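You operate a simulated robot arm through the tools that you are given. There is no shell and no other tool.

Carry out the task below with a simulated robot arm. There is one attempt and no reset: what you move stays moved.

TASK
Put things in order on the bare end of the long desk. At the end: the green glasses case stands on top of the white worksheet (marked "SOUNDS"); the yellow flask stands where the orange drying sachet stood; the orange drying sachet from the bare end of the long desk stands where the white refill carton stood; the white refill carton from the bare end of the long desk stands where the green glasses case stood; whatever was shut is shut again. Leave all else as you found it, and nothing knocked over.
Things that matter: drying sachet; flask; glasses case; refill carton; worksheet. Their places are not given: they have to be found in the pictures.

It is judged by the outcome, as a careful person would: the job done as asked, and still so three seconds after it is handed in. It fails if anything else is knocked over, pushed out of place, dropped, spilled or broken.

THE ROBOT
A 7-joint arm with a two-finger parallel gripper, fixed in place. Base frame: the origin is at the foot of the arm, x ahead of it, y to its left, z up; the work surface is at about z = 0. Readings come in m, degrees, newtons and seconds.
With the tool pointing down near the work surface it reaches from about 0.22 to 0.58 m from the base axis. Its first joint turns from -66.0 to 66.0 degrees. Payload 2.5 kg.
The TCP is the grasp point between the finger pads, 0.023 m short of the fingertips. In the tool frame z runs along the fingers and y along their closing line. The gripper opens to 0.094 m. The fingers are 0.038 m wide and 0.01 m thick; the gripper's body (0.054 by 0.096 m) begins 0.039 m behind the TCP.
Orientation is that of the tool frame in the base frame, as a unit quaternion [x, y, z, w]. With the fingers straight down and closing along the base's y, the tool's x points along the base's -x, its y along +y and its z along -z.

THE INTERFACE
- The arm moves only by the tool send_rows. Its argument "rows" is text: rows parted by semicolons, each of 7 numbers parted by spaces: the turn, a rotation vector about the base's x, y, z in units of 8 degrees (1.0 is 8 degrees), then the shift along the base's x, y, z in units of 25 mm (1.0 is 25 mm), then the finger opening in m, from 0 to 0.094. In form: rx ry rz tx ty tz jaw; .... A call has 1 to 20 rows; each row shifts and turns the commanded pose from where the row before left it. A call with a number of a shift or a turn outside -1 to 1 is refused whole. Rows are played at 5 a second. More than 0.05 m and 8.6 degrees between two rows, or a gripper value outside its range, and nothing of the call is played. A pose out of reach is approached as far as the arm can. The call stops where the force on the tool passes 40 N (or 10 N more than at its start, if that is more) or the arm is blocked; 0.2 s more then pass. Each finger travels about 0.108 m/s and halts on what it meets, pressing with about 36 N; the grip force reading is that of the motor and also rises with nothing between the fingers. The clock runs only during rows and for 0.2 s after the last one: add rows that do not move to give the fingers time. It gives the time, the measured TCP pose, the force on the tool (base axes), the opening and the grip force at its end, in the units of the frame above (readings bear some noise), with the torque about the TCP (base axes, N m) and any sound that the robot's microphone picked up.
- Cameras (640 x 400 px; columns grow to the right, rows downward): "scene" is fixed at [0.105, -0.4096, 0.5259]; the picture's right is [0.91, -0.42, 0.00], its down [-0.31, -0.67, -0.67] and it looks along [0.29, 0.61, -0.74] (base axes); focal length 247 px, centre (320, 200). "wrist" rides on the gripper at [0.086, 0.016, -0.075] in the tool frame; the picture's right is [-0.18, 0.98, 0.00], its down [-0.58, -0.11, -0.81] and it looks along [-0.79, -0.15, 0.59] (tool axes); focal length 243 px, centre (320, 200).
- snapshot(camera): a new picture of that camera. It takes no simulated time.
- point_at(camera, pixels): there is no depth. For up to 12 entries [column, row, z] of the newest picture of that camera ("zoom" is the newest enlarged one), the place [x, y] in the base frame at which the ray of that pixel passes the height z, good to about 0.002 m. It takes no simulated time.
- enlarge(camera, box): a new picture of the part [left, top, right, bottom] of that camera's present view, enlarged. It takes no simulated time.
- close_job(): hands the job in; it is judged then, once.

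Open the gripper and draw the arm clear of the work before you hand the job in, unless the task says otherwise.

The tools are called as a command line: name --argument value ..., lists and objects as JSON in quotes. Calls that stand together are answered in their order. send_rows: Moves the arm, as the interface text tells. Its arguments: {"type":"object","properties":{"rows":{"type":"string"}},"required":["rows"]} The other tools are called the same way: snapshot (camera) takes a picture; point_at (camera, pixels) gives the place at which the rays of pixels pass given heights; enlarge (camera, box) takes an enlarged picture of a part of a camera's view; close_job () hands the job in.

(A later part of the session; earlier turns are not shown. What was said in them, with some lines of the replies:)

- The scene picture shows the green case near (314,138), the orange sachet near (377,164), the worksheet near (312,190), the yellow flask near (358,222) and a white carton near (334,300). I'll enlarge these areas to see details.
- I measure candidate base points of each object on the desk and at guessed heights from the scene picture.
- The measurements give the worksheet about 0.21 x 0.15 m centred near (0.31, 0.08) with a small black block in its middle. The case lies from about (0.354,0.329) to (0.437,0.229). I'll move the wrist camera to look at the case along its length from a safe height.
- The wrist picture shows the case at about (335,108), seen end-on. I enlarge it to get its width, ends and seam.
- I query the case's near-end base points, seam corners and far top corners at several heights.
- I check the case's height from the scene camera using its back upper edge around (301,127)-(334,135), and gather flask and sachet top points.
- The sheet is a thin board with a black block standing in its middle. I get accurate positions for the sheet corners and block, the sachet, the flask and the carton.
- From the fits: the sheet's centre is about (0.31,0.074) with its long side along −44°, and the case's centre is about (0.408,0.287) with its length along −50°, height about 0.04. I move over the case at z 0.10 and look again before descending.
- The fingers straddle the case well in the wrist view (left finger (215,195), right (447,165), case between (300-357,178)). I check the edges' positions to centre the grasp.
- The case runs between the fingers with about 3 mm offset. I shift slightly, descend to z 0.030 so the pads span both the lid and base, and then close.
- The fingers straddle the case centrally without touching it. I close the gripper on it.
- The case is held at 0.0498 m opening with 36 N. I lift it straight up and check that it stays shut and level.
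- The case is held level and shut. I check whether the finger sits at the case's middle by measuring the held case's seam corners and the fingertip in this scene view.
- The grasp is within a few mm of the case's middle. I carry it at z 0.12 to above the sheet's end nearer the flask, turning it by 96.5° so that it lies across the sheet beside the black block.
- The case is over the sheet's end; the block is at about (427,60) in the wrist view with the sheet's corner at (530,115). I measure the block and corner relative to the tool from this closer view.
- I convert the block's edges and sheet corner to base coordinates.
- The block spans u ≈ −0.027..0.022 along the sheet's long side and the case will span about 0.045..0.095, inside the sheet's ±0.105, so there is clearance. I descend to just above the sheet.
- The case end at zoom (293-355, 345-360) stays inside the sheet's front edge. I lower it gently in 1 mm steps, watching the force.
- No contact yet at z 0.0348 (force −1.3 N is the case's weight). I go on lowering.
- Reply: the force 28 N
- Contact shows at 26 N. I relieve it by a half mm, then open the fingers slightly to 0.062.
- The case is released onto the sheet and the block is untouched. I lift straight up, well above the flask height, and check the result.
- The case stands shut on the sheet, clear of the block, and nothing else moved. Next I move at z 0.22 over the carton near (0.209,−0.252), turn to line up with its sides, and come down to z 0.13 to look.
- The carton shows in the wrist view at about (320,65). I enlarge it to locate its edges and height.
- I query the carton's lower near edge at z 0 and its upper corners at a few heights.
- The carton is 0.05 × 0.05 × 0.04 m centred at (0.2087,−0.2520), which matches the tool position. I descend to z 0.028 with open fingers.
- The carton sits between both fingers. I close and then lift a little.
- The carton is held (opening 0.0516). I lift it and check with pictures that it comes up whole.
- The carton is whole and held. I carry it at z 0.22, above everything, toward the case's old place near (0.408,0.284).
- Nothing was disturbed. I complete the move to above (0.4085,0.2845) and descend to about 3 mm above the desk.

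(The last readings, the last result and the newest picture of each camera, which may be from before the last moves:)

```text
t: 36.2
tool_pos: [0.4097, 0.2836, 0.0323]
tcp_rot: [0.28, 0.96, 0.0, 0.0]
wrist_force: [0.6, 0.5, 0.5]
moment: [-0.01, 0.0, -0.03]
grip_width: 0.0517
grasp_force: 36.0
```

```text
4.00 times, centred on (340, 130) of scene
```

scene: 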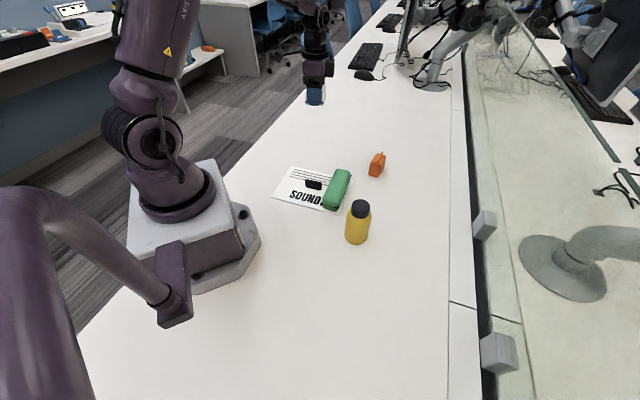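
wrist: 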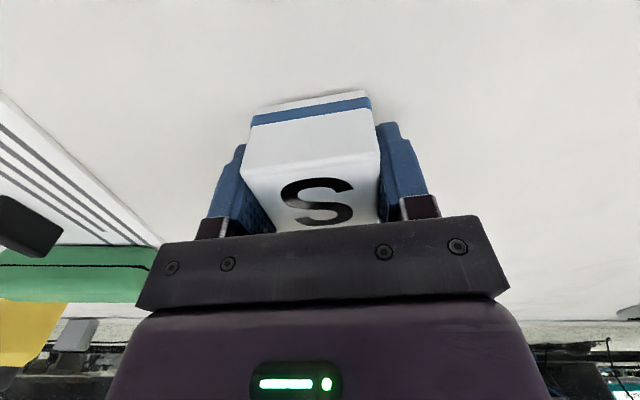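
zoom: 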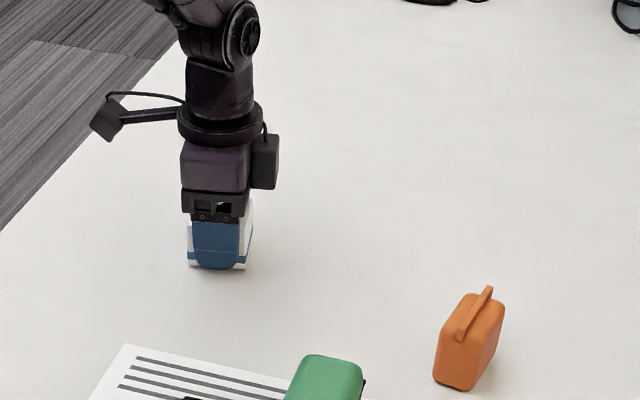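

The carton hangs just above the desk at the case's old place. I lower in 1 mm steps until contact.

send_rows --rows "0 0 0 0 0 -0.04 0.035;0 0 0 0 0 -0.04 0.035;0 0 0 0 0 0 0.035"

```text
t: 37.0
tool_pos: [0.4084, 0.2824, 0.0304]
tcp_rot: [0.28, 0.96, -0.001, -0.001]
wrist_force: [0.0, 0.0, -0.9]
moment: [-0.01, 0.02, 0.0]
grip_width: 0.0514
grasp_force: 35.9
```

No contact yet at commanded z 0.029. I go on two more small steps.

send_rows --rows "0 0 0 0 0 -0.03 0.035;0 0 0 0 0 -0.02 0.035;0 0 0 0 0 0 0.035"

```text
t: 37.8
tool_pos: [0.4085, 0.2824, 0.0283]
tcp_rot: [0.28, 0.96, 0.0, 0.0]
wrist_force: [-0.9, 0.6, -0.8]
moment: [0.06, -0.04, 0.0]
grip_width: 0.0514
grasp_force: 36.7
```

Still about −0.8 N, so I take another half-mm step or two.

send_rows --rows "0 0 0 0 0 -0.02 0.035;0 0 0 0 0 -0.02 0.035;0 0 0 0 0 0 0.035"

```text
t: 38.6
tool_pos: [0.4098, 0.2822, 0.0281]
tcp_rot: [0.28, 0.96, 0.001, 0.001]
wrist_force: [-4.0, -1.0, 10.8]
moment: [-0.08, 0.12, -0.02]
grip_width: 0.0513
grasp_force: 35.9
```

Contact at about 11 N. I open the fingers slowly and then lift straight up.

send_rows --rows "0 0 0 0 0 0 0.053;0 0 0 0 0 0 0.058;0 0 0 0 0 0 0.068;0 0 0 0 0 0 0.08;0 0 0 0 0 0 0.08"

snapshot --camera "wrist"

```text
t: 39.8
tool_pos: [0.4095, 0.2828, 0.027]
tcp_rot: [0.281, 0.96, 0.0, 0.0]
wrist_force: [0.6, -1.0, 0.1]
moment: [0.02, 0.03, 0.02]
grip_width: 0.08
grasp_force: 0.0
```

```text
taken
```

wrist: 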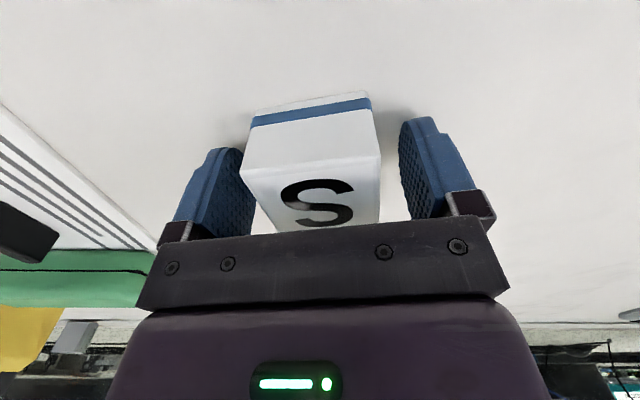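

The carton stands free. I lift straight up, then move over toward the sachet near (0.52,0.058), turning the tool to line up with its thin side.

send_rows --rows "0 0 0 0 0 0.5 0.08;0 0 0 0 0 0.8 0.08;0 0 0 0 0 0.95 0.08;0 0 0 0 0 0.95 0.08;0 0 0 0 0 0.95 0.094;0 0 0 0 0 0.95 0.094;0 0 0 0 0 0.95 0.094;0 0 0 0 0 0.95 0.094;0 0 0 0 0 0 0.094"

enlarge --camera "scene" --box '[260, 80, 420, 180]'

send_rows --rows "0 0 0.734 0.277 -0.838 0 0.094;0 0 0.734 0.277 -0.838 0 0.094;0 0 0.734 0.277 -0.838 0 0.094;0 0 0.734 0.277 -0.838 0 0.094;0 0 0.734 0.277 -0.838 0 0.094;0 0 0.734 0.277 -0.838 0 0.094;0 0 0.734 0.277 -0.838 0 0.094;0 0 0.734 0.277 -0.838 0 0.094;0 0 0.734 0.277 -0.838 0 0.094;0 0 0.734 0.277 -0.838 0 0.094;0 0 0.734 0.277 -0.838 0 0.094;0 0 0.734 0.277 -0.838 0 0.094;0 0 0 0 0 -0.9 0.094;0 0 0 0 0 -0.9 0.094;0 0 0 0 0 0 0.094;0 0 0 0 0 0 0.094"

snapshot --camera "wrist"

snapshot --camera "scene"

```text
t: 41.8
tool_pos: [0.4089, 0.2817, 0.2011]
tcp_rot: [0.28, 0.96, 0.0, 0.0]
wrist_force: [0.2, 0.7, 0.2]
moment: [-0.01, 0.02, -0.05]
grip_width: 0.0938
grasp_force: 0.0
```

```text
4.00 times, centred on (340, 130) of scene
```

zoom: 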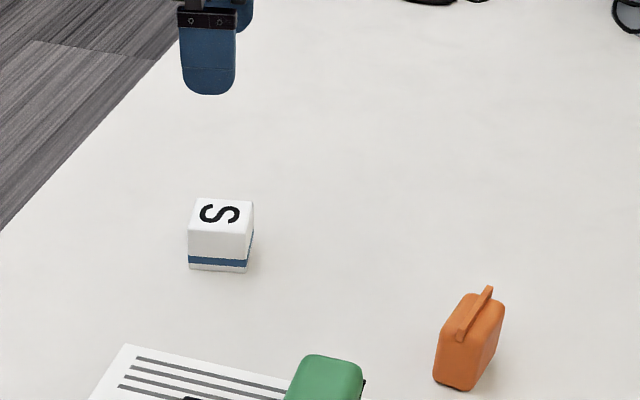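

```text
t: 45.2
tool_pos: [0.4914, 0.0334, 0.1569]
tcp_rot: [-0.325, 0.946, 0.0, 0.0]
wrist_force: [0.2, -1.5, -0.3]
moment: [-0.02, -0.01, 0.01]
grip_width: 0.0939
grasp_force: 0.1
```

```text
taken
```

wrist: 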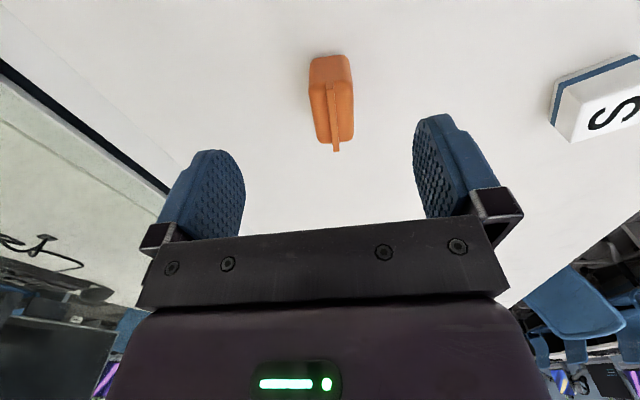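

```text
taken
```

scene: 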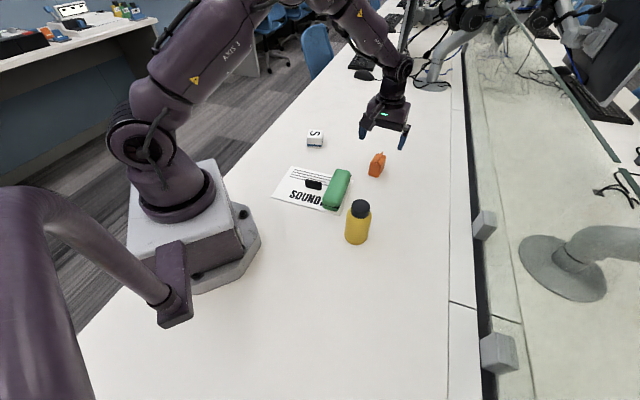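

The carton stands at the case's old place. The sachet shows in the wrist view at (332,100); I enlarge it.

enlarge --camera "wrist" --box '[270, 30, 400, 170]'

```text
2.86 times, centred on (335, 100) of wrist
```

zoom: 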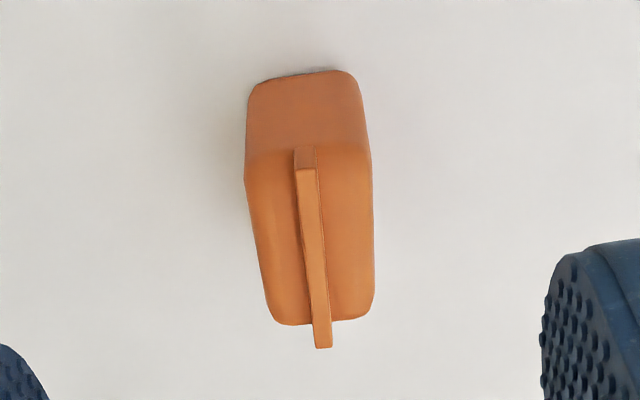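

I query the sachet's lower near edge, its upper edges and the rib at several heights.

point_at --camera "zoom" --pixels '[[249, 86, 0.0], [357, 74, 0.0], [245, 170, 0.047], [371, 158, 0.047], [274, 323, 0.047], [370, 314, 0.047], [245, 170, 0.04], [371, 158, 0.04], [306, 170, 0.056], [323, 347, 0.056], [306, 170, 0.06], [323, 347, 0.06]]'

```text
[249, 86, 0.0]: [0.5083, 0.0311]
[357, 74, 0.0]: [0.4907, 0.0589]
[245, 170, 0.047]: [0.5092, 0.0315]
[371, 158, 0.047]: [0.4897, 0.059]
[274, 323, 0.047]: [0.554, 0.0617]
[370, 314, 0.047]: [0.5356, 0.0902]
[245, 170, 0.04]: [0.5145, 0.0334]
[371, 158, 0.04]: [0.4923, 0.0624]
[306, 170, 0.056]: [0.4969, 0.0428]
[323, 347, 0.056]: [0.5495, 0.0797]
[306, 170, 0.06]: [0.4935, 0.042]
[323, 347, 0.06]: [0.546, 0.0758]
```

The sachet's body is centred at about (0.5225,0.060), 0.033 m thick, about 0.047 m high, with its length along 34°. I correct the yaw by −3.8°, move above it, and descend to z 0.03.

send_rows --rows "0 0 -0.235 0.618 0.535 0 0.094;0 0 -0.235 0.618 0.535 0 0.094;0 0 0 0 0 -0.8 0.094;0 0 0 0 0 -0.9 0.094;0 0 0 0 0 -0.9 0.094;0 0 0 0 0 -0.9 0.094;0 0 0 0 0 -0.9 0.094;0 0 0 0 0 -0.67 0.094;0 0 0 0 0 0 0.094;0 0 0 0 0 0 0.094"

snapshot --camera "wrist"

enlarge --camera "scene" --box '[320, 90, 440, 200]'

```text
t: 47.4
tool_pos: [0.5213, 0.0598, 0.0296]
tcp_rot: [-0.293, 0.956, 0.0, 0.0]
wrist_force: [-0.6, 0.1, 0.2]
moment: [-0.01, 0.02, 0.02]
grip_width: 0.0939
grasp_force: 0.1
```

```text
taken
```

wrist: 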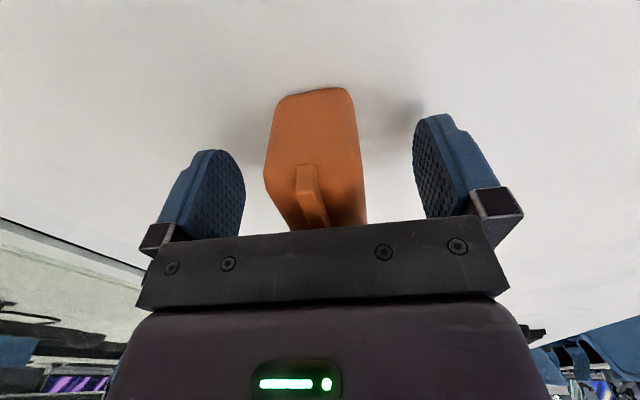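

```text
3.64 times, centred on (380, 145) of scene
```

zoom: 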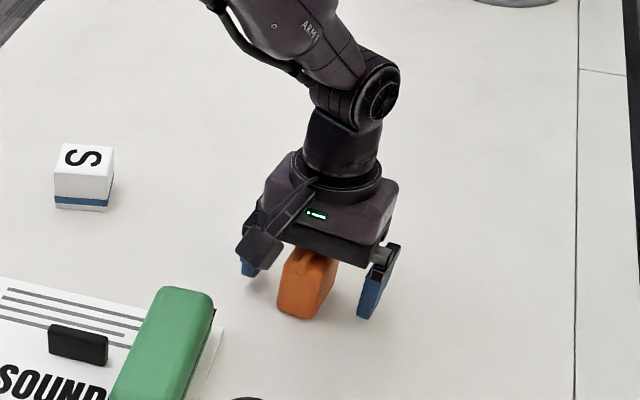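

The sachet stands centred between the fingers. I close gently on it.

send_rows --rows "0 0 0 0 0 0 0.07;0 0 0 0 0 0 0.05;0 0 0 0 0 0 0.035;0 0 0 0 0 0 0.025;0 0 0 0 0 0 0.02;0 0 0 0 0 0 0.02"

snapshot --camera "wrist"

```text
t: 48.8
tool_pos: [0.5224, 0.0593, 0.0309]
tcp_rot: [-0.294, 0.956, 0.0, 0.0]
wrist_force: [0.2, 0.6, 1.2]
moment: [0.03, 0.03, 0.02]
grip_width: 0.0355
grasp_force: 36.0
```

```text
taken
```

wrist: 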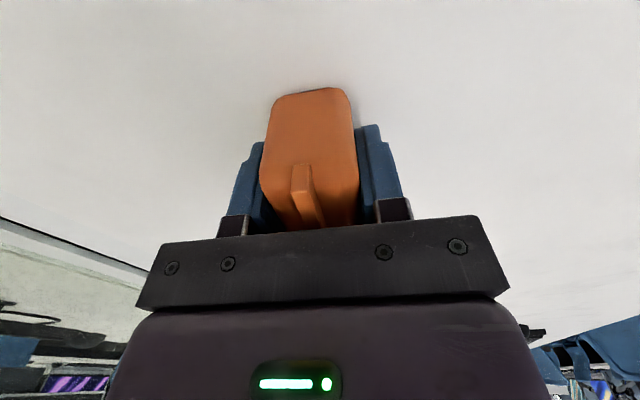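

The sachet is held at 0.0355 m. I lift it to z 0.24, well above the flask.

send_rows --rows "0 0 0 0 0 0.4 0.02;0 0 0 0 0 0.8 0.02;0 0 0 0 0 0.9 0.02;0 0 0 0 0 0.9 0.02;0 0 0 0 0 0.9 0.02;0 0 0 0 0 0.9 0.02;0 0 0 0 0 0.9 0.02;0 0 0 0 0 0.9 0.02;0 0 0 0 0 0.9 0.02;0 0 0 0 0 0.9 0.02;0 0 0 0 0 0 0.02"

snapshot --camera "scene"

snapshot --camera "wrist"

```text
t: 51.2
tool_pos: [0.5229, 0.0593, 0.2392]
tcp_rot: [-0.293, 0.956, 0.0, 0.001]
wrist_force: [1.3, -0.1, -0.7]
moment: [-0.01, 0.01, 0.02]
grip_width: 0.0352
grasp_force: 36.4
```

```text
taken
```

scene: 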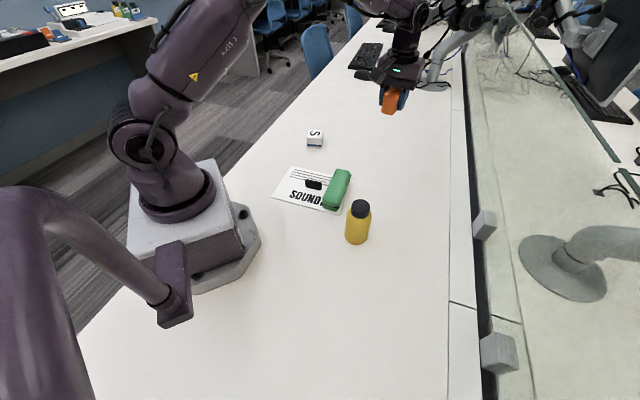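

```text
taken
```

wrist: 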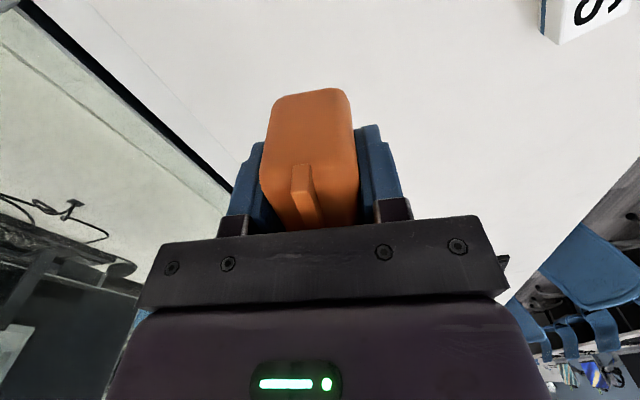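

The sachet is firmly held. I carry it at z 0.24 to above the carton's old place, turning by −66.6° to align with the carton's footprint.

send_rows --rows "0 0 -0.595 -0.8966 -0.8914 0 0.02;0 0 -0.595 -0.8966 -0.8914 0 0.02;0 0 -0.595 -0.8966 -0.8914 0 0.02;0 0 -0.595 -0.8966 -0.8914 0 0.02;0 0 -0.595 -0.8966 -0.8914 0 0.02;0 0 -0.595 -0.8966 -0.8914 0 0.02;0 0 -0.595 -0.8966 -0.8914 0 0.02;0 0 -0.595 -0.8966 -0.8914 0 0.02;0 0 -0.595 -0.8966 -0.8914 0 0.02;0 0 -0.595 -0.8966 -0.8914 0 0.02;0 0 -0.595 -0.8966 -0.8914 0 0.02;0 0 -0.595 -0.8966 -0.8914 0 0.02;0 0 -0.595 -0.8966 -0.8914 0 0.02;0 0 -0.595 -0.8966 -0.8914 0 0.02;0 0 0 0 0 0 0.02;0 0 0 0 0 0 0.02"

snapshot --camera "scene"

snapshot --camera "wrist"

```text
t: 54.6
tool_pos: [0.2114, -0.2536, 0.2404]
tcp_rot: [0.28, 0.96, 0.0, 0.0]
wrist_force: [-0.2, 0.5, -0.6]
moment: [0.01, -0.01, -0.03]
grip_width: 0.0354
grasp_force: 36.4
```

```text
taken
```

scene: 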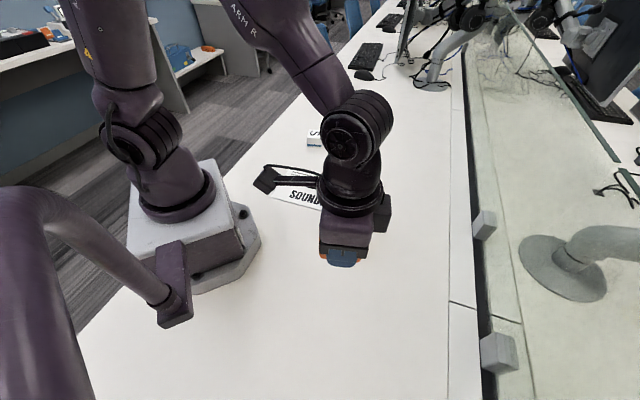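

```text
taken
```

wrist: 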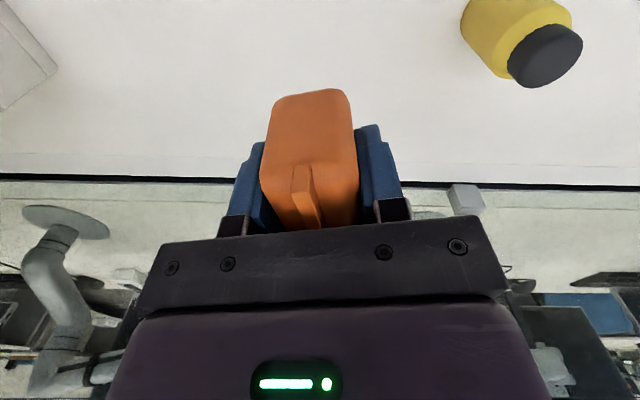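

In position above the carton's old place. I descend to about 2 mm above the desk.

send_rows --rows "0 0 0 0 0 -0.8 0.02;0 0 0 0 0 -0.9 0.02;0 0 0 0 0 -0.9 0.02;0 0 0 0 0 -0.9 0.02;0 0 0 0 0 -0.9 0.02;0 0 0 0 0 -0.9 0.02;0 0 0 0 0 -0.9 0.02;0 0 0 0 0 -0.9 0.02;0 0 0 0 0 -0.7 0.02;0 0 0 0 0 -0.4 0.02;0 0 0 0 0 -0.12 0.02;0 0 0 0 0 0 0.02;0 0 0 0 0 0 0.02"

snapshot --camera "wrist"

```text
t: 57.4
tool_pos: [0.2087, -0.2524, 0.0335]
tcp_rot: [0.281, 0.96, 0.0, 0.0]
wrist_force: [0.2, -0.3, -1.2]
moment: [0.0, -0.01, 0.04]
grip_width: 0.0354
grasp_force: 35.8
```

```text
taken
```

wrist: 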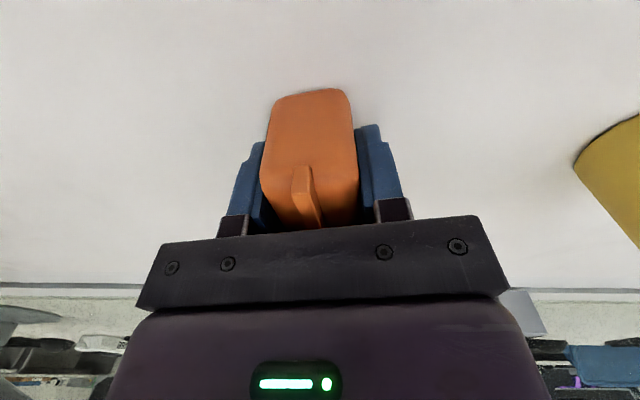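

I lower in small steps until it touches down.

send_rows --rows "0 0 0 0 0 -0.03 0.02;0 0 0 0 0 -0.03 0.02;0 0 0 0 0 -0.02 0.02;0 0 0 0 0 0 0.02"

```text
t: 58.4
tool_pos: [0.2086, -0.2527, 0.0315]
tcp_rot: [0.281, 0.96, 0.0, 0.0]
wrist_force: [0.5, 0.9, -0.3]
moment: [-0.02, -0.02, 0.02]
grip_width: 0.0354
grasp_force: 36.1
```

Commanded z is about 0.030 with no contact yet, so I take two more half-mm steps.

send_rows --rows "0 0 0 0 0 -0.02 0.02;0 0 0 0 0 -0.02 0.02;0 0 0 0 0 0 0.02"

```text
t: 59.2
tool_pos: [0.2084, -0.2521, 0.0303]
tcp_rot: [0.279, 0.96, 0.0, 0.0]
wrist_force: [-5.7, 8.4, 29.1]
moment: [0.12, 0.04, 0.03]
grip_width: 0.0355
grasp_force: 36.0
```

It touches with 29 N. I relieve half a mm, then open slowly.

send_rows --rows "0 0 0 0 0 0.025 0.02;0 0 0 0 0 0 0.02;0 0 0 0 0 0 0.037;0 0 0 0 0 0 0.042;0 0 0 0 0 0 0.055;0 0 0 0 0 0 0.07;0 0 0 0 0 0 0.07"

snapshot --camera "wrist"

```text
t: 60.8
tool_pos: [0.2095, -0.2535, 0.0285]
tcp_rot: [0.28, 0.96, 0.0, -0.001]
wrist_force: [0.9, -0.5, 0.0]
moment: [0.02, -0.02, 0.0]
grip_width: 0.07
grasp_force: 0.2
```

```text
taken
```

wrist: 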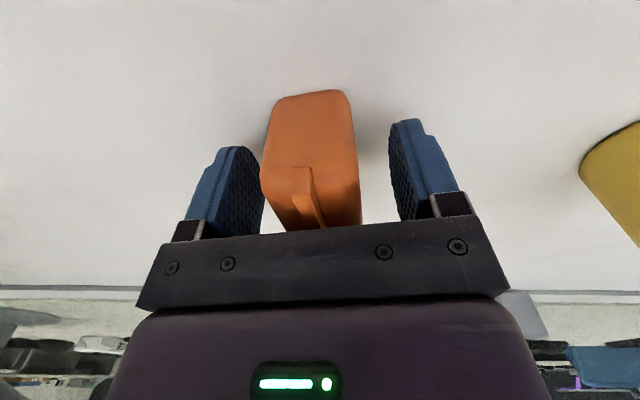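

The sachet stands free at the carton's old place. I lift straight up, then move to a spot behind the flask to look at its height and position.

send_rows --rows "0 0 0 0 0 0.5 0.07;0 0 0 0 0 0.8 0.07;0 0 0 0 0 0.9 0.07;0 0 0 0 0 0.9 0.08;0 0 0 0 0 0.9 0.094;0 0 0 0 0 0.9 0.094;0 0 0 0 0 0.9 0.094;0 0 0 0 0 0.9 0.094;0 0 0 0 0 0.9 0.094;0 0 0.205 0.247 0.891 0 0.094;0 0 0.205 0.247 0.891 0 0.094;0 0 0.205 0.247 0.891 0 0.094;0 0 0.205 0.247 0.891 0 0.094;0 0 0.205 0.247 0.891 0 0.094;0 0 0.205 0.247 0.891 0 0.094;0 0 0.205 0.247 0.891 0 0.094;0 0 0 0 0 -0.9 0.094;0 0 0 0 0 -0.9 0.094;0 0 0 0 0 -0.9 0.094;0 0 0 0 0 0 0.094"

snapshot --camera "wrist"

snapshot --camera "scene"

```text
t: 65.0
tool_pos: [0.2517, -0.0964, 0.1523]
tcp_rot: [0.183, 0.983, 0.0, 0.0]
wrist_force: [0.3, 0.9, 1.1]
moment: [-0.02, -0.01, 0.01]
grip_width: 0.0941
grasp_force: 0.1
```

```text
taken
```

wrist: 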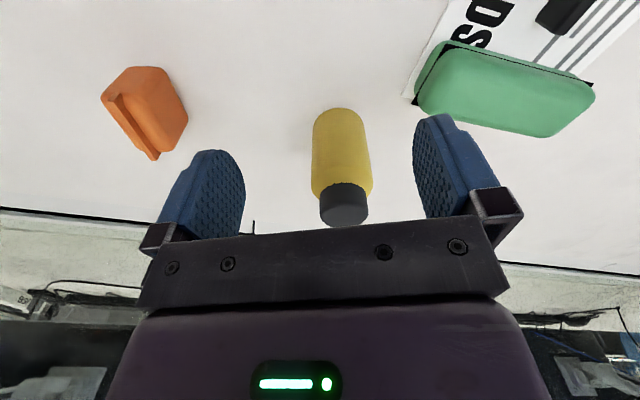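

```text
taken
```

scene: 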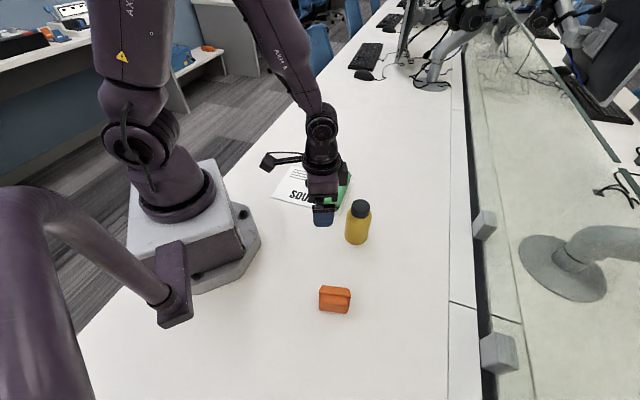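

The sachet stands at the carton's place. I enlarge the flask in the wrist view to measure its base, shoulder and cap.

enlarge --camera "wrist" --box '[270, 90, 420, 240]'

enlarge --camera "scene" --box '[300, 190, 420, 340]'

```text
2.67 times, centred on (345, 165) of wrist
```

zoom: 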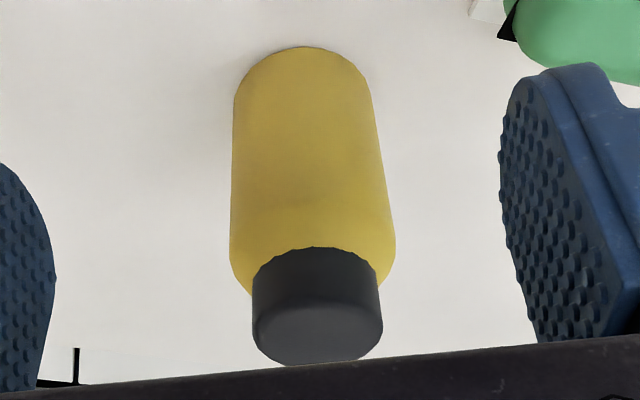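

```text
2.67 times, centred on (360, 265) of scene
```

zoom: 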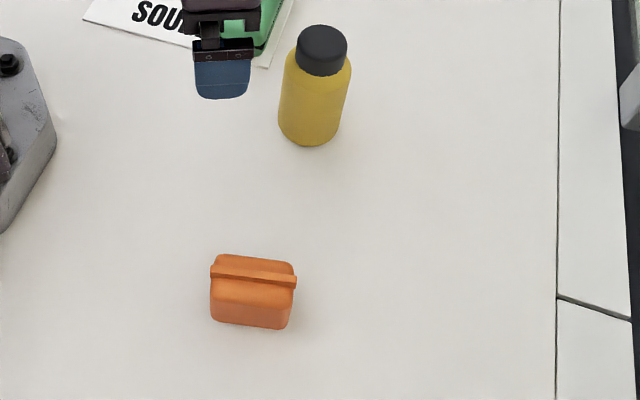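

I query base and cap points at possible heights.

point_at --camera "wrist" --pixels '[[339.4, 107.7, 0.0], [312.4, 127.5, 0.01], [364.5, 125.6, 0.01], [311.7, 180, 0.08], [373, 181.9, 0.08], [343.1, 226.8, 0.11], [343.1, 226.8, 0.12], [320.7, 213, 0.11], [368.2, 209, 0.11], [320.7, 213, 0.12], [368.2, 209, 0.12]]'

point_at --camera "scene" --pixels '[[355.5, 244.9, 0.0], [344.5, 237.5, 0.005], [367.5, 240.5, 0.005], [360.5, 199.3, 0.11], [360.5, 199.3, 0.12], [349.5, 208, 0.11], [370.3, 208.5, 0.11], [349.5, 208, 0.12], [370.3, 208.5, 0.12], [358.5, 215, 0.12], [358.5, 215, 0.11]]'

```text
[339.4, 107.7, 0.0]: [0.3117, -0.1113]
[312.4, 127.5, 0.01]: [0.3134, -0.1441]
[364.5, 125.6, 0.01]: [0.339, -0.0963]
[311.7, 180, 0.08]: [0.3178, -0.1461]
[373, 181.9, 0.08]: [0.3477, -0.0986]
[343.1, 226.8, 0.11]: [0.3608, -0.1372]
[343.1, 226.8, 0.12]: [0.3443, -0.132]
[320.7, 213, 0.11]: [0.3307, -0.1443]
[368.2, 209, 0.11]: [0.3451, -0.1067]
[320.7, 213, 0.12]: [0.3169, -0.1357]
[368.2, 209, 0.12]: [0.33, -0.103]
```

```text
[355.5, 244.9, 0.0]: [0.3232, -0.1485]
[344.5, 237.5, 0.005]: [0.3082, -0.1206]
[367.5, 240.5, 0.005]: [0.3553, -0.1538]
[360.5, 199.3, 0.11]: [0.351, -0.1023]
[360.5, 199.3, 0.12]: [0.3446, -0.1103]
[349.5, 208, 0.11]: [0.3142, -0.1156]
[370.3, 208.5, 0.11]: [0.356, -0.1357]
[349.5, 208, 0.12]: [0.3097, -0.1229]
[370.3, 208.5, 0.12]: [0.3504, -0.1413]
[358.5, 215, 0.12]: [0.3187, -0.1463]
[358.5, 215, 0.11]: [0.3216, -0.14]
```

The flask measures about 0.112 m high, 0.056 m wide, straight-walled up to about 0.08, centred near (0.3375,−0.125). I rise a little and move over it before descending with the palm kept above the cap.

send_rows --rows "0 0 0 0 0 0.7 0.094;0 0 0 0.856 -0.289 0 0.094;0 0 0 0.856 -0.289 0 0.094;0 0 0 0.856 -0.289 0 0.094;0 0 0 0.856 -0.289 0 0.094;0 0 0 0 0 0 0.094;0 0 0 0 0 0 0.094"

snapshot --camera "wrist"

enlarge --camera "scene" --box '[290, 130, 430, 260]'

```text
t: 66.6
tool_pos: [0.3379, -0.1254, 0.1692]
tcp_rot: [0.183, 0.983, 0.0, -0.001]
wrist_force: [-0.1, 0.0, 0.6]
moment: [-0.01, 0.01, 0.01]
grip_width: 0.0939
grasp_force: 0.0
```

```text
taken
```

wrist: 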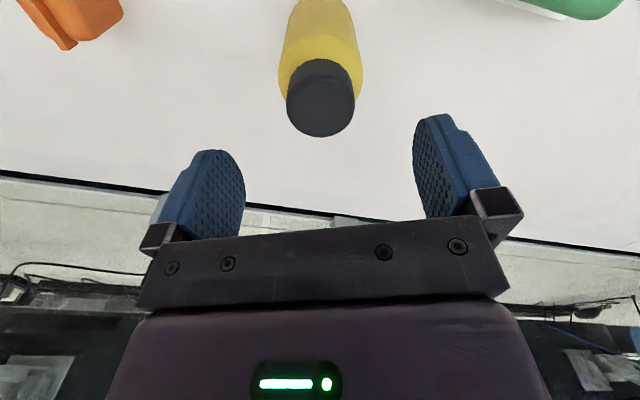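

```text
3.08 times, centred on (360, 195) of scene
```

zoom: 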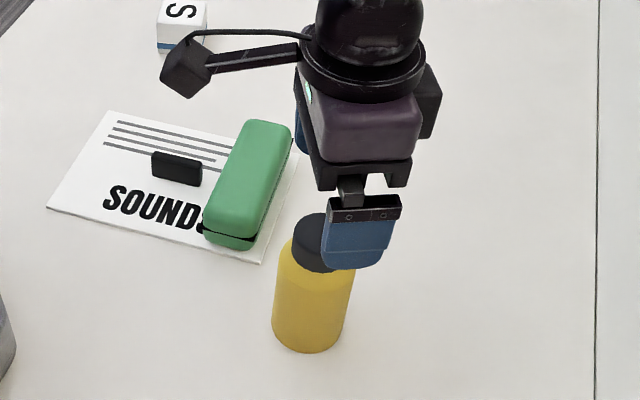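

I re-measure the cap from directly above to centre the grasp: cap edges near (286,97), (355,97) and far edge (320,136).

point_at --camera "wrist" --pixels '[[320, 136, 0.112], [286.5, 102, 0.112], [355, 98, 0.112], [278.5, 82, 0.08], [362, 82, 0.08], [320, 136, 0.108], [286.5, 102, 0.108], [355, 98, 0.108]]'

enlarge --camera "wrist" --box '[260, 0, 380, 150]'

```text
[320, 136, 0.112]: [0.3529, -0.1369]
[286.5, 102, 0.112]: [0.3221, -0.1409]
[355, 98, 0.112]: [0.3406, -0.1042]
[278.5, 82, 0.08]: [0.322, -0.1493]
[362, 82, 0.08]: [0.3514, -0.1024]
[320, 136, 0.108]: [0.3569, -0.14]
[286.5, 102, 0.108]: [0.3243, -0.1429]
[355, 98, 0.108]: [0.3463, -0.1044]
```

```text
2.67 times, centred on (320, 75) of wrist
```

zoom: 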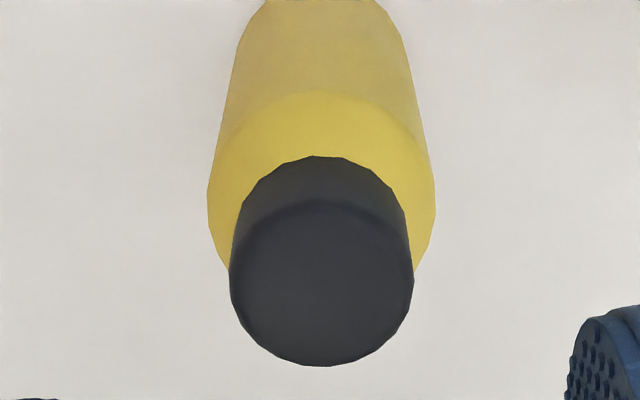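

The centre agrees within a couple of mm. I descend to z 0.082 with wide fingers and check for contact.

send_rows --rows "0 0 0 0 0 -0.7 0.094;0 0 0 0 0 -0.8 0.094;0 0 0 0 0 -0.8 0.094;0 0 0 0 0 -0.6 0.094;0 0 0 0 0 -0.4 0.094;0 0 0 0 0 -0.2 0.094;0 0 0 0 0 0 0.094"

snapshot --camera "wrist"

enlarge --camera "scene" --box '[310, 160, 420, 260]'

```text
t: 68.2
tool_pos: [0.3384, -0.1243, 0.0822]
tcp_rot: [0.183, 0.983, 0.0, 0.001]
wrist_force: [-0.5, 1.8, 0.0]
moment: [0.02, 0.02, 0.02]
grip_width: 0.0942
grasp_force: 0.0
```

```text
taken
```

wrist: 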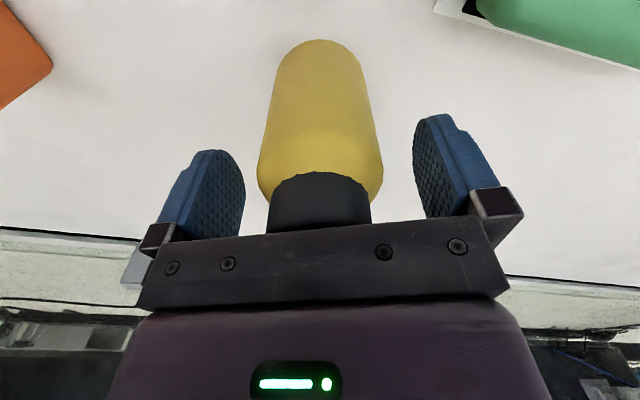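

```text
4.00 times, centred on (365, 210) of scene
```

zoom: 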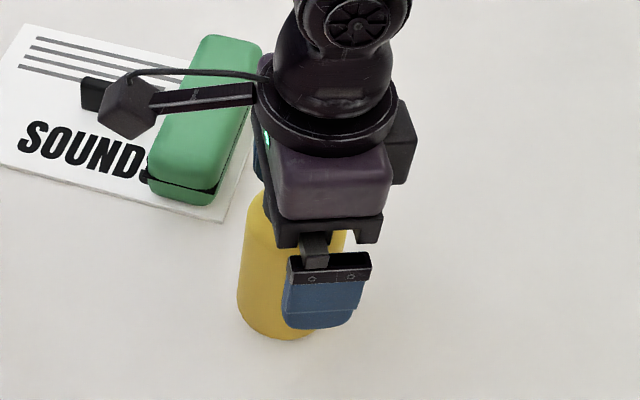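

No contact (0 N) and the flask is centred between the fingers, with the pads overlapping its straight wall. I go 2 mm lower and close on it.

send_rows --rows "0 0 0 0 0 -0.08 0.094;0 0 0 0 0 0 0.08;0 0 0 0 0 0 0.066;0 0 0 0 0 0 0.058;0 0 0 0 0 0 0.05;0 0 0 0 0 0 0.044;0 0 0 0 0 0 0.044;0 0 0 0 0 0 0.044"

snapshot --camera "wrist"

```text
t: 70.0
tool_pos: [0.3386, -0.1255, 0.0803]
tcp_rot: [0.183, 0.983, 0.0, 0.0]
wrist_force: [0.1, 1.4, -0.6]
moment: [0.0, -0.05, 0.04]
grip_width: 0.0563
grasp_force: 35.9
```

```text
taken
```

wrist: 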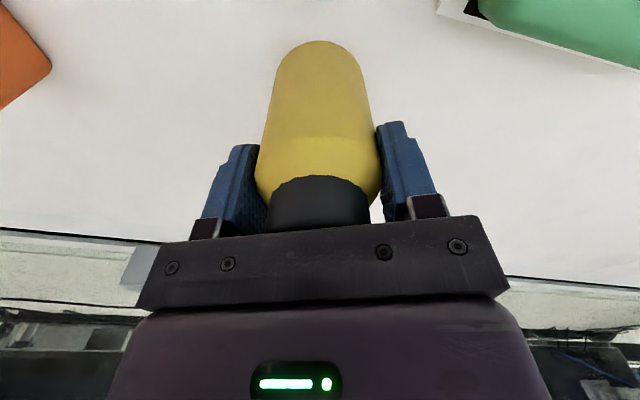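

The flask is held at 0.0563 m. I lift slowly and check that it hangs upright.

send_rows --rows "0 0 0 0 0 0.2 0.044;0 0 0 0 0 0.5 0.044;0 0 0 0 0 0.8 0.044;0 0 0 0 0 0.9 0.044;0 0 0 0 0 0.9 0.044;0 0 0 0 0 0.7 0.044;0 0 0 0 0 0 0.044;0 0 0 0 0 0 0.044"

snapshot --camera "wrist"

snapshot --camera "scene"

```text
t: 71.8
tool_pos: [0.3382, -0.1252, 0.1811]
tcp_rot: [0.182, 0.983, 0.0, 0.0]
wrist_force: [-0.4, 0.2, -4.1]
moment: [-0.01, -0.02, 0.04]
grip_width: 0.0563
grasp_force: 36.0
```

```text
taken
```

wrist: 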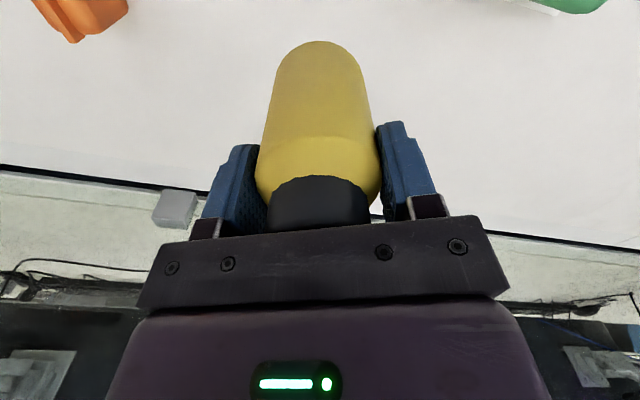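

```text
taken
```

scene: 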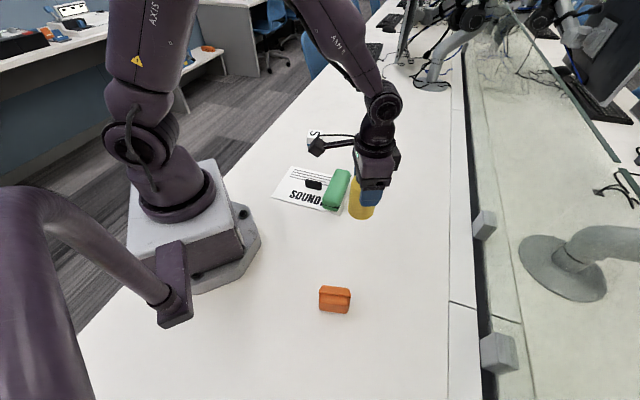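

The flask hangs upright (about 4 N). I carry it at z 0.18 to the sachet's old place at (0.5225,0.060), easing in and out.

send_rows --rows "0 0 0 0.4 0.4 0 0.044;0 0 0 0.6 0.6 0 0.044;0 0 0 0.8 0.8 0 0.044;0 0 0 0.8 0.8 0 0.044;0 0 0 0.8 0.8 0 0.044;0 0 0 0.8 0.8 0 0.044;0 0 0 0.8 0.8 0 0.044;0 0 0 0.8 0.8 0 0.044;0 0 0 0.8 0.8 0 0.044;0 0 0 0.5 0.5 0 0.044;0 0 0 0.3 0.3 0 0.044;0 0 0 0 0 0 0.044;0 0 0 0 0 0 0.044"

snapshot --camera "wrist"

snapshot --camera "scene"

```text
t: 74.6
tool_pos: [0.5224, 0.0595, 0.1799]
tcp_rot: [0.183, 0.983, 0.001, 0.0]
wrist_force: [0.2, 0.4, -4.2]
moment: [0.01, -0.02, 0.0]
grip_width: 0.0562
grasp_force: 35.8
```

```text
taken
```

wrist: 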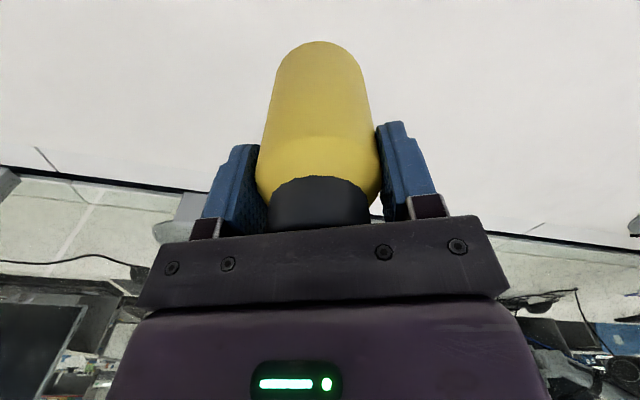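

```text
taken
```

scene: 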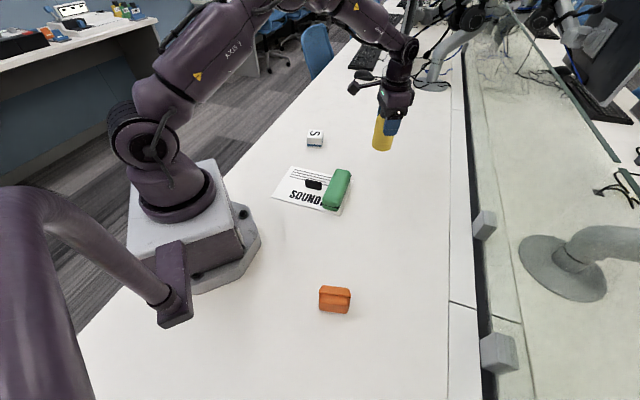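

It is over the sachet's old place. I lower it to about 3 mm above the desk.

send_rows --rows "0 0 0 0 0 -0.5 0.044;0 0 0 0 0 -0.8 0.044;0 0 0 0 0 -0.8 0.044;0 0 0 0 0 -0.8 0.044;0 0 0 0 0 -0.6 0.044;0 0 0 0 0 -0.28 0.044;0 0 0 0 0 -0.1 0.044;0 0 0 0 0 0 0.044;0 0 0 0 0 0 0.044"

enlarge --camera "scene" --box '[320, 90, 440, 200]'

```text
t: 76.6
tool_pos: [0.5228, 0.0604, 0.0835]
tcp_rot: [0.183, 0.983, -0.001, 0.001]
wrist_force: [0.3, 0.1, -4.8]
moment: [-0.01, 0.0, -0.02]
grip_width: 0.0561
grasp_force: 36.0
```

```text
3.64 times, centred on (380, 145) of scene
```

zoom: 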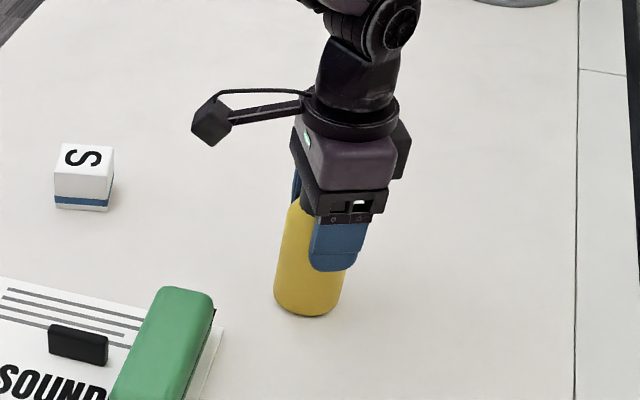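

The flask is upright just above the desk. I lower in small steps until the weight comes off.

send_rows --rows "0 0 0 0 0 -0.04 0.044;0 0 0 0 0 -0.04 0.044;0 0 0 0 0 0 0.044"

```text
t: 77.4
tool_pos: [0.5237, 0.0597, 0.081]
tcp_rot: [0.182, 0.983, 0.0, 0.0]
wrist_force: [-0.4, -0.7, -5.1]
moment: [0.01, -0.05, -0.01]
grip_width: 0.056
grasp_force: 35.8
```

No contact yet (−5 N, full weight). I take two more half-mm steps.

send_rows --rows "0 0 0 0 0 -0.02 0.044;0 0 0 0 0 -0.02 0.044;0 0 0 0 0 0 0.044"

```text
t: 78.2
tool_pos: [0.5234, 0.0607, 0.0813]
tcp_rot: [0.183, 0.983, 0.0, 0.0]
wrist_force: [-1.4, 0.0, -2.0]
moment: [-0.06, 0.01, -0.01]
grip_width: 0.0559
grasp_force: 36.0
```

The weight is beginning to come off (−2 N). I take one more small step.

send_rows --rows "0 0 0 0 0 -0.015 0.044;0 0 0 0 0 0 0.044;0 0 0 0 0 0 0.044"

```text
t: 79.0
tool_pos: [0.5231, 0.06, 0.0811]
tcp_rot: [0.182, 0.983, -0.001, 0.0]
wrist_force: [-4.0, -1.5, 9.3]
moment: [-0.01, 0.46, -0.05]
grip_width: 0.0561
grasp_force: 36.3
```

The flask rests on the desk (about +9 N). I open the fingers slowly.

send_rows --rows "0 0 0 0 0 0 0.054;0 0 0 0 0 0 0.057;0 0 0 0 0 0 0.06;0 0 0 0 0 0 0.066;0 0 0 0 0 0 0.075;0 0 0 0 0 0 0.085;0 0 0 0 0 0 0.094;0 0 0 0 0 0 0.094"

snapshot --camera "wrist"

enlarge --camera "scene" --box '[320, 90, 440, 200]'

```text
t: 80.8
tool_pos: [0.5235, 0.0607, 0.0796]
tcp_rot: [0.183, 0.983, 0.0, 0.0]
wrist_force: [-0.6, -0.9, 0.5]
moment: [0.02, 0.03, -0.05]
grip_width: 0.0941
grasp_force: 0.0
```

```text
taken
```

wrist: 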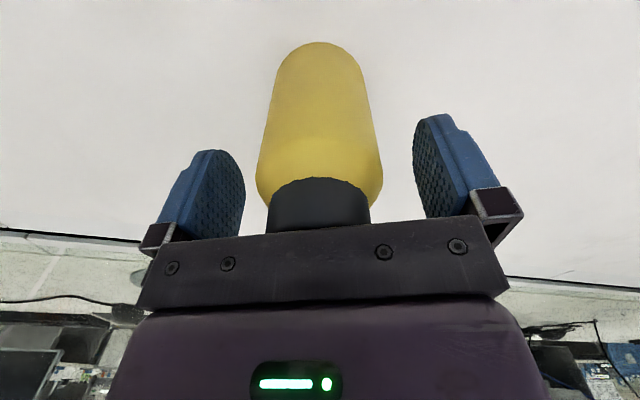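

```text
3.64 times, centred on (380, 145) of scene
```

zoom: 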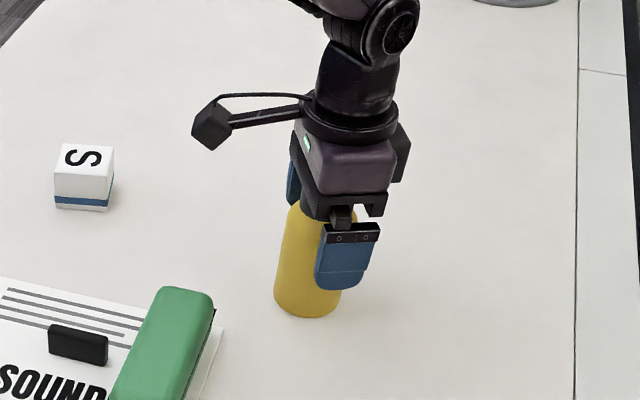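

The flask stands free between the open fingers. I raise the arm straight up well clear of it and then draw it back over empty desk.

send_rows --rows "0 0 0 0 0 0.4 0.094;0 0 0 0 0 0.7 0.094;0 0 0 0 0 0.9 0.094;0 0 0 0 0 0.9 0.094;0 0 0 0 0 0.9 0.094;0 0 0 0 0 0.9 0.094;0 0 0 0 0 0.9 0.094;0 0 0 0 0 0.9 0.094;0 0 0 0 0 0.9 0.094;0 0 0 0 0 0.6 0.094;0 0 0 0 0 0 0.094"

snapshot --camera "scene"

enlarge --camera "scene" --box '[260, 110, 420, 220]'

enlarge --camera "scene" --box '[290, 260, 380, 330]'

```text
t: 83.2
tool_pos: [0.5239, 0.059, 0.2799]
tcp_rot: [0.183, 0.983, 0.0, 0.0]
wrist_force: [0.1, 0.0, 0.2]
moment: [0.02, -0.01, 0.01]
grip_width: 0.0942
grasp_force: 0.0
```

```text
taken
```

scene: 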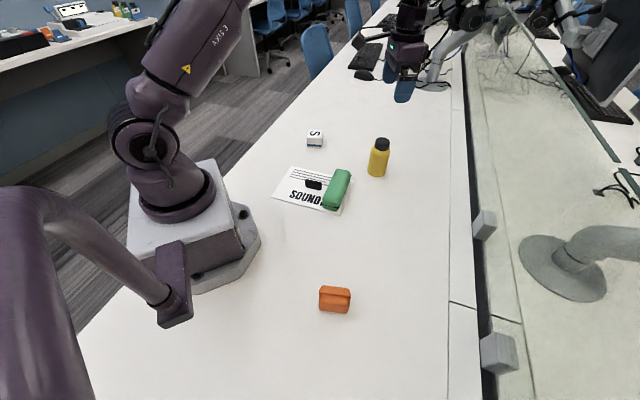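

```text
3.64 times, centred on (340, 165) of scene
```

zoom: 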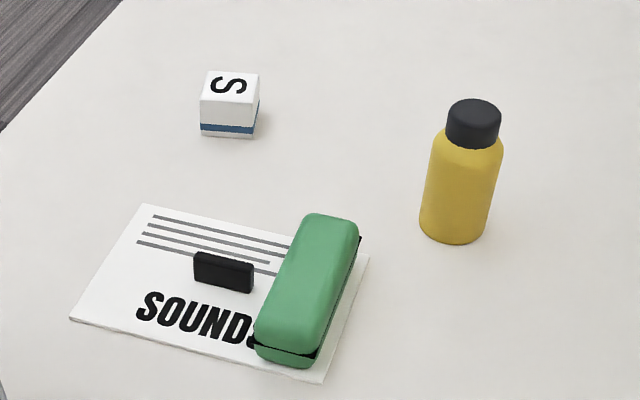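

```text
5.71 times, centred on (335, 295) of scene
```

zoom: 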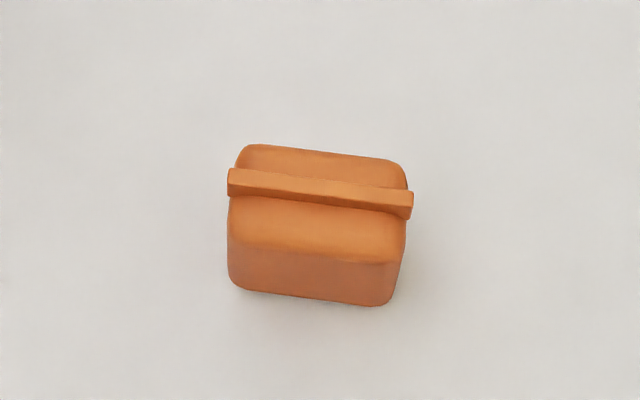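

All four objects stand in their new places: carton at (315,138), flask at (378,157), case shut on the sheet, sachet at (334,299), and the sheet and block look unmoved. I draw the arm back to about its starting pose, clear of the work.

send_rows --rows "0 0 0.5 -0.5 -0.35 0.3 0.094;0 0 0.5 -0.55 -0.35 0.3 0.094;0 0 0.5 -0.55 -0.35 0.2 0.094;0 0 0.5 -0.55 -0.35 0 0.094;0 0 0.6 -0.55 -0.36 0 0.094;0 0 0 0 0 0 0.094;0 0 0 0 0 0 0.094;0 0 0 0 0 0 0.094"

snapshot --camera "scene"

point_at --camera "scene" --pixels '[[307.6, 146.9, 0.0], [321.3, 148.2, 0.0], [376.5, 177, 0.0], [319.8, 311, 0.0], [346, 313.8, 0.0]]'

```text
t: 85.0
tool_pos: [0.4553, 0.0154, 0.3006]
tcp_rot: [0.004, 1.0, 0.0, -0.001]
wrist_force: [0.1, -0.4, -0.7]
moment: [0.0, -0.03, 0.0]
grip_width: 0.0939
grasp_force: 0.0
```

```text
taken
```

scene: 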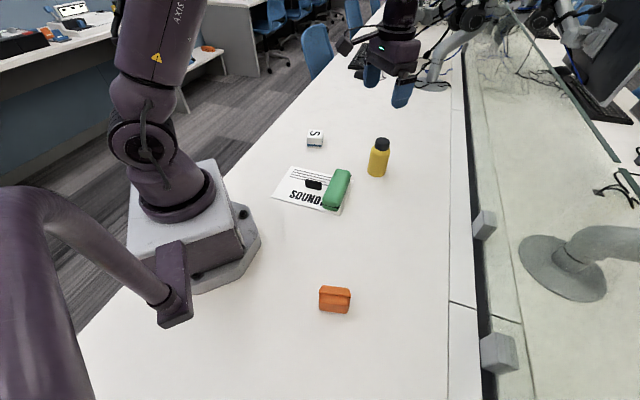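

```text
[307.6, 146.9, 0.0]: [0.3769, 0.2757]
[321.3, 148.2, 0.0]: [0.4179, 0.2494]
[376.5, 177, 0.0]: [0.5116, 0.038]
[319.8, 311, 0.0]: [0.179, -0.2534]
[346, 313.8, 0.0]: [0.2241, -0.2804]
```

The arm is clear with the gripper open, and the last picture shows everything standing still in its place. I hand the job in.

close_job

```text
The job is handed in.
```

I moved all four things as asked, and the job is handed in. I haven't seen the verdict. In the last picture everything was standing and nothing had been knocked over.

- **Green glasses case:** it stands on the "SOUNDS" worksheet and stayed shut throughout. I set it across one end of the sheet, because a small black block stands in the middle. The sheet and the block look unmoved.
- **White refill carton:** it stands where the glasses case was, measured within about 3 mm.
- **Orange drying sachet:** it stands where the carton was. I turned it to line up with the carton's old footprint, since no direction was given.
- **Yellow flask:** it stands upright where the sachet was, with its cap on.

The arm is drawn back near its starting position with the gripper open.
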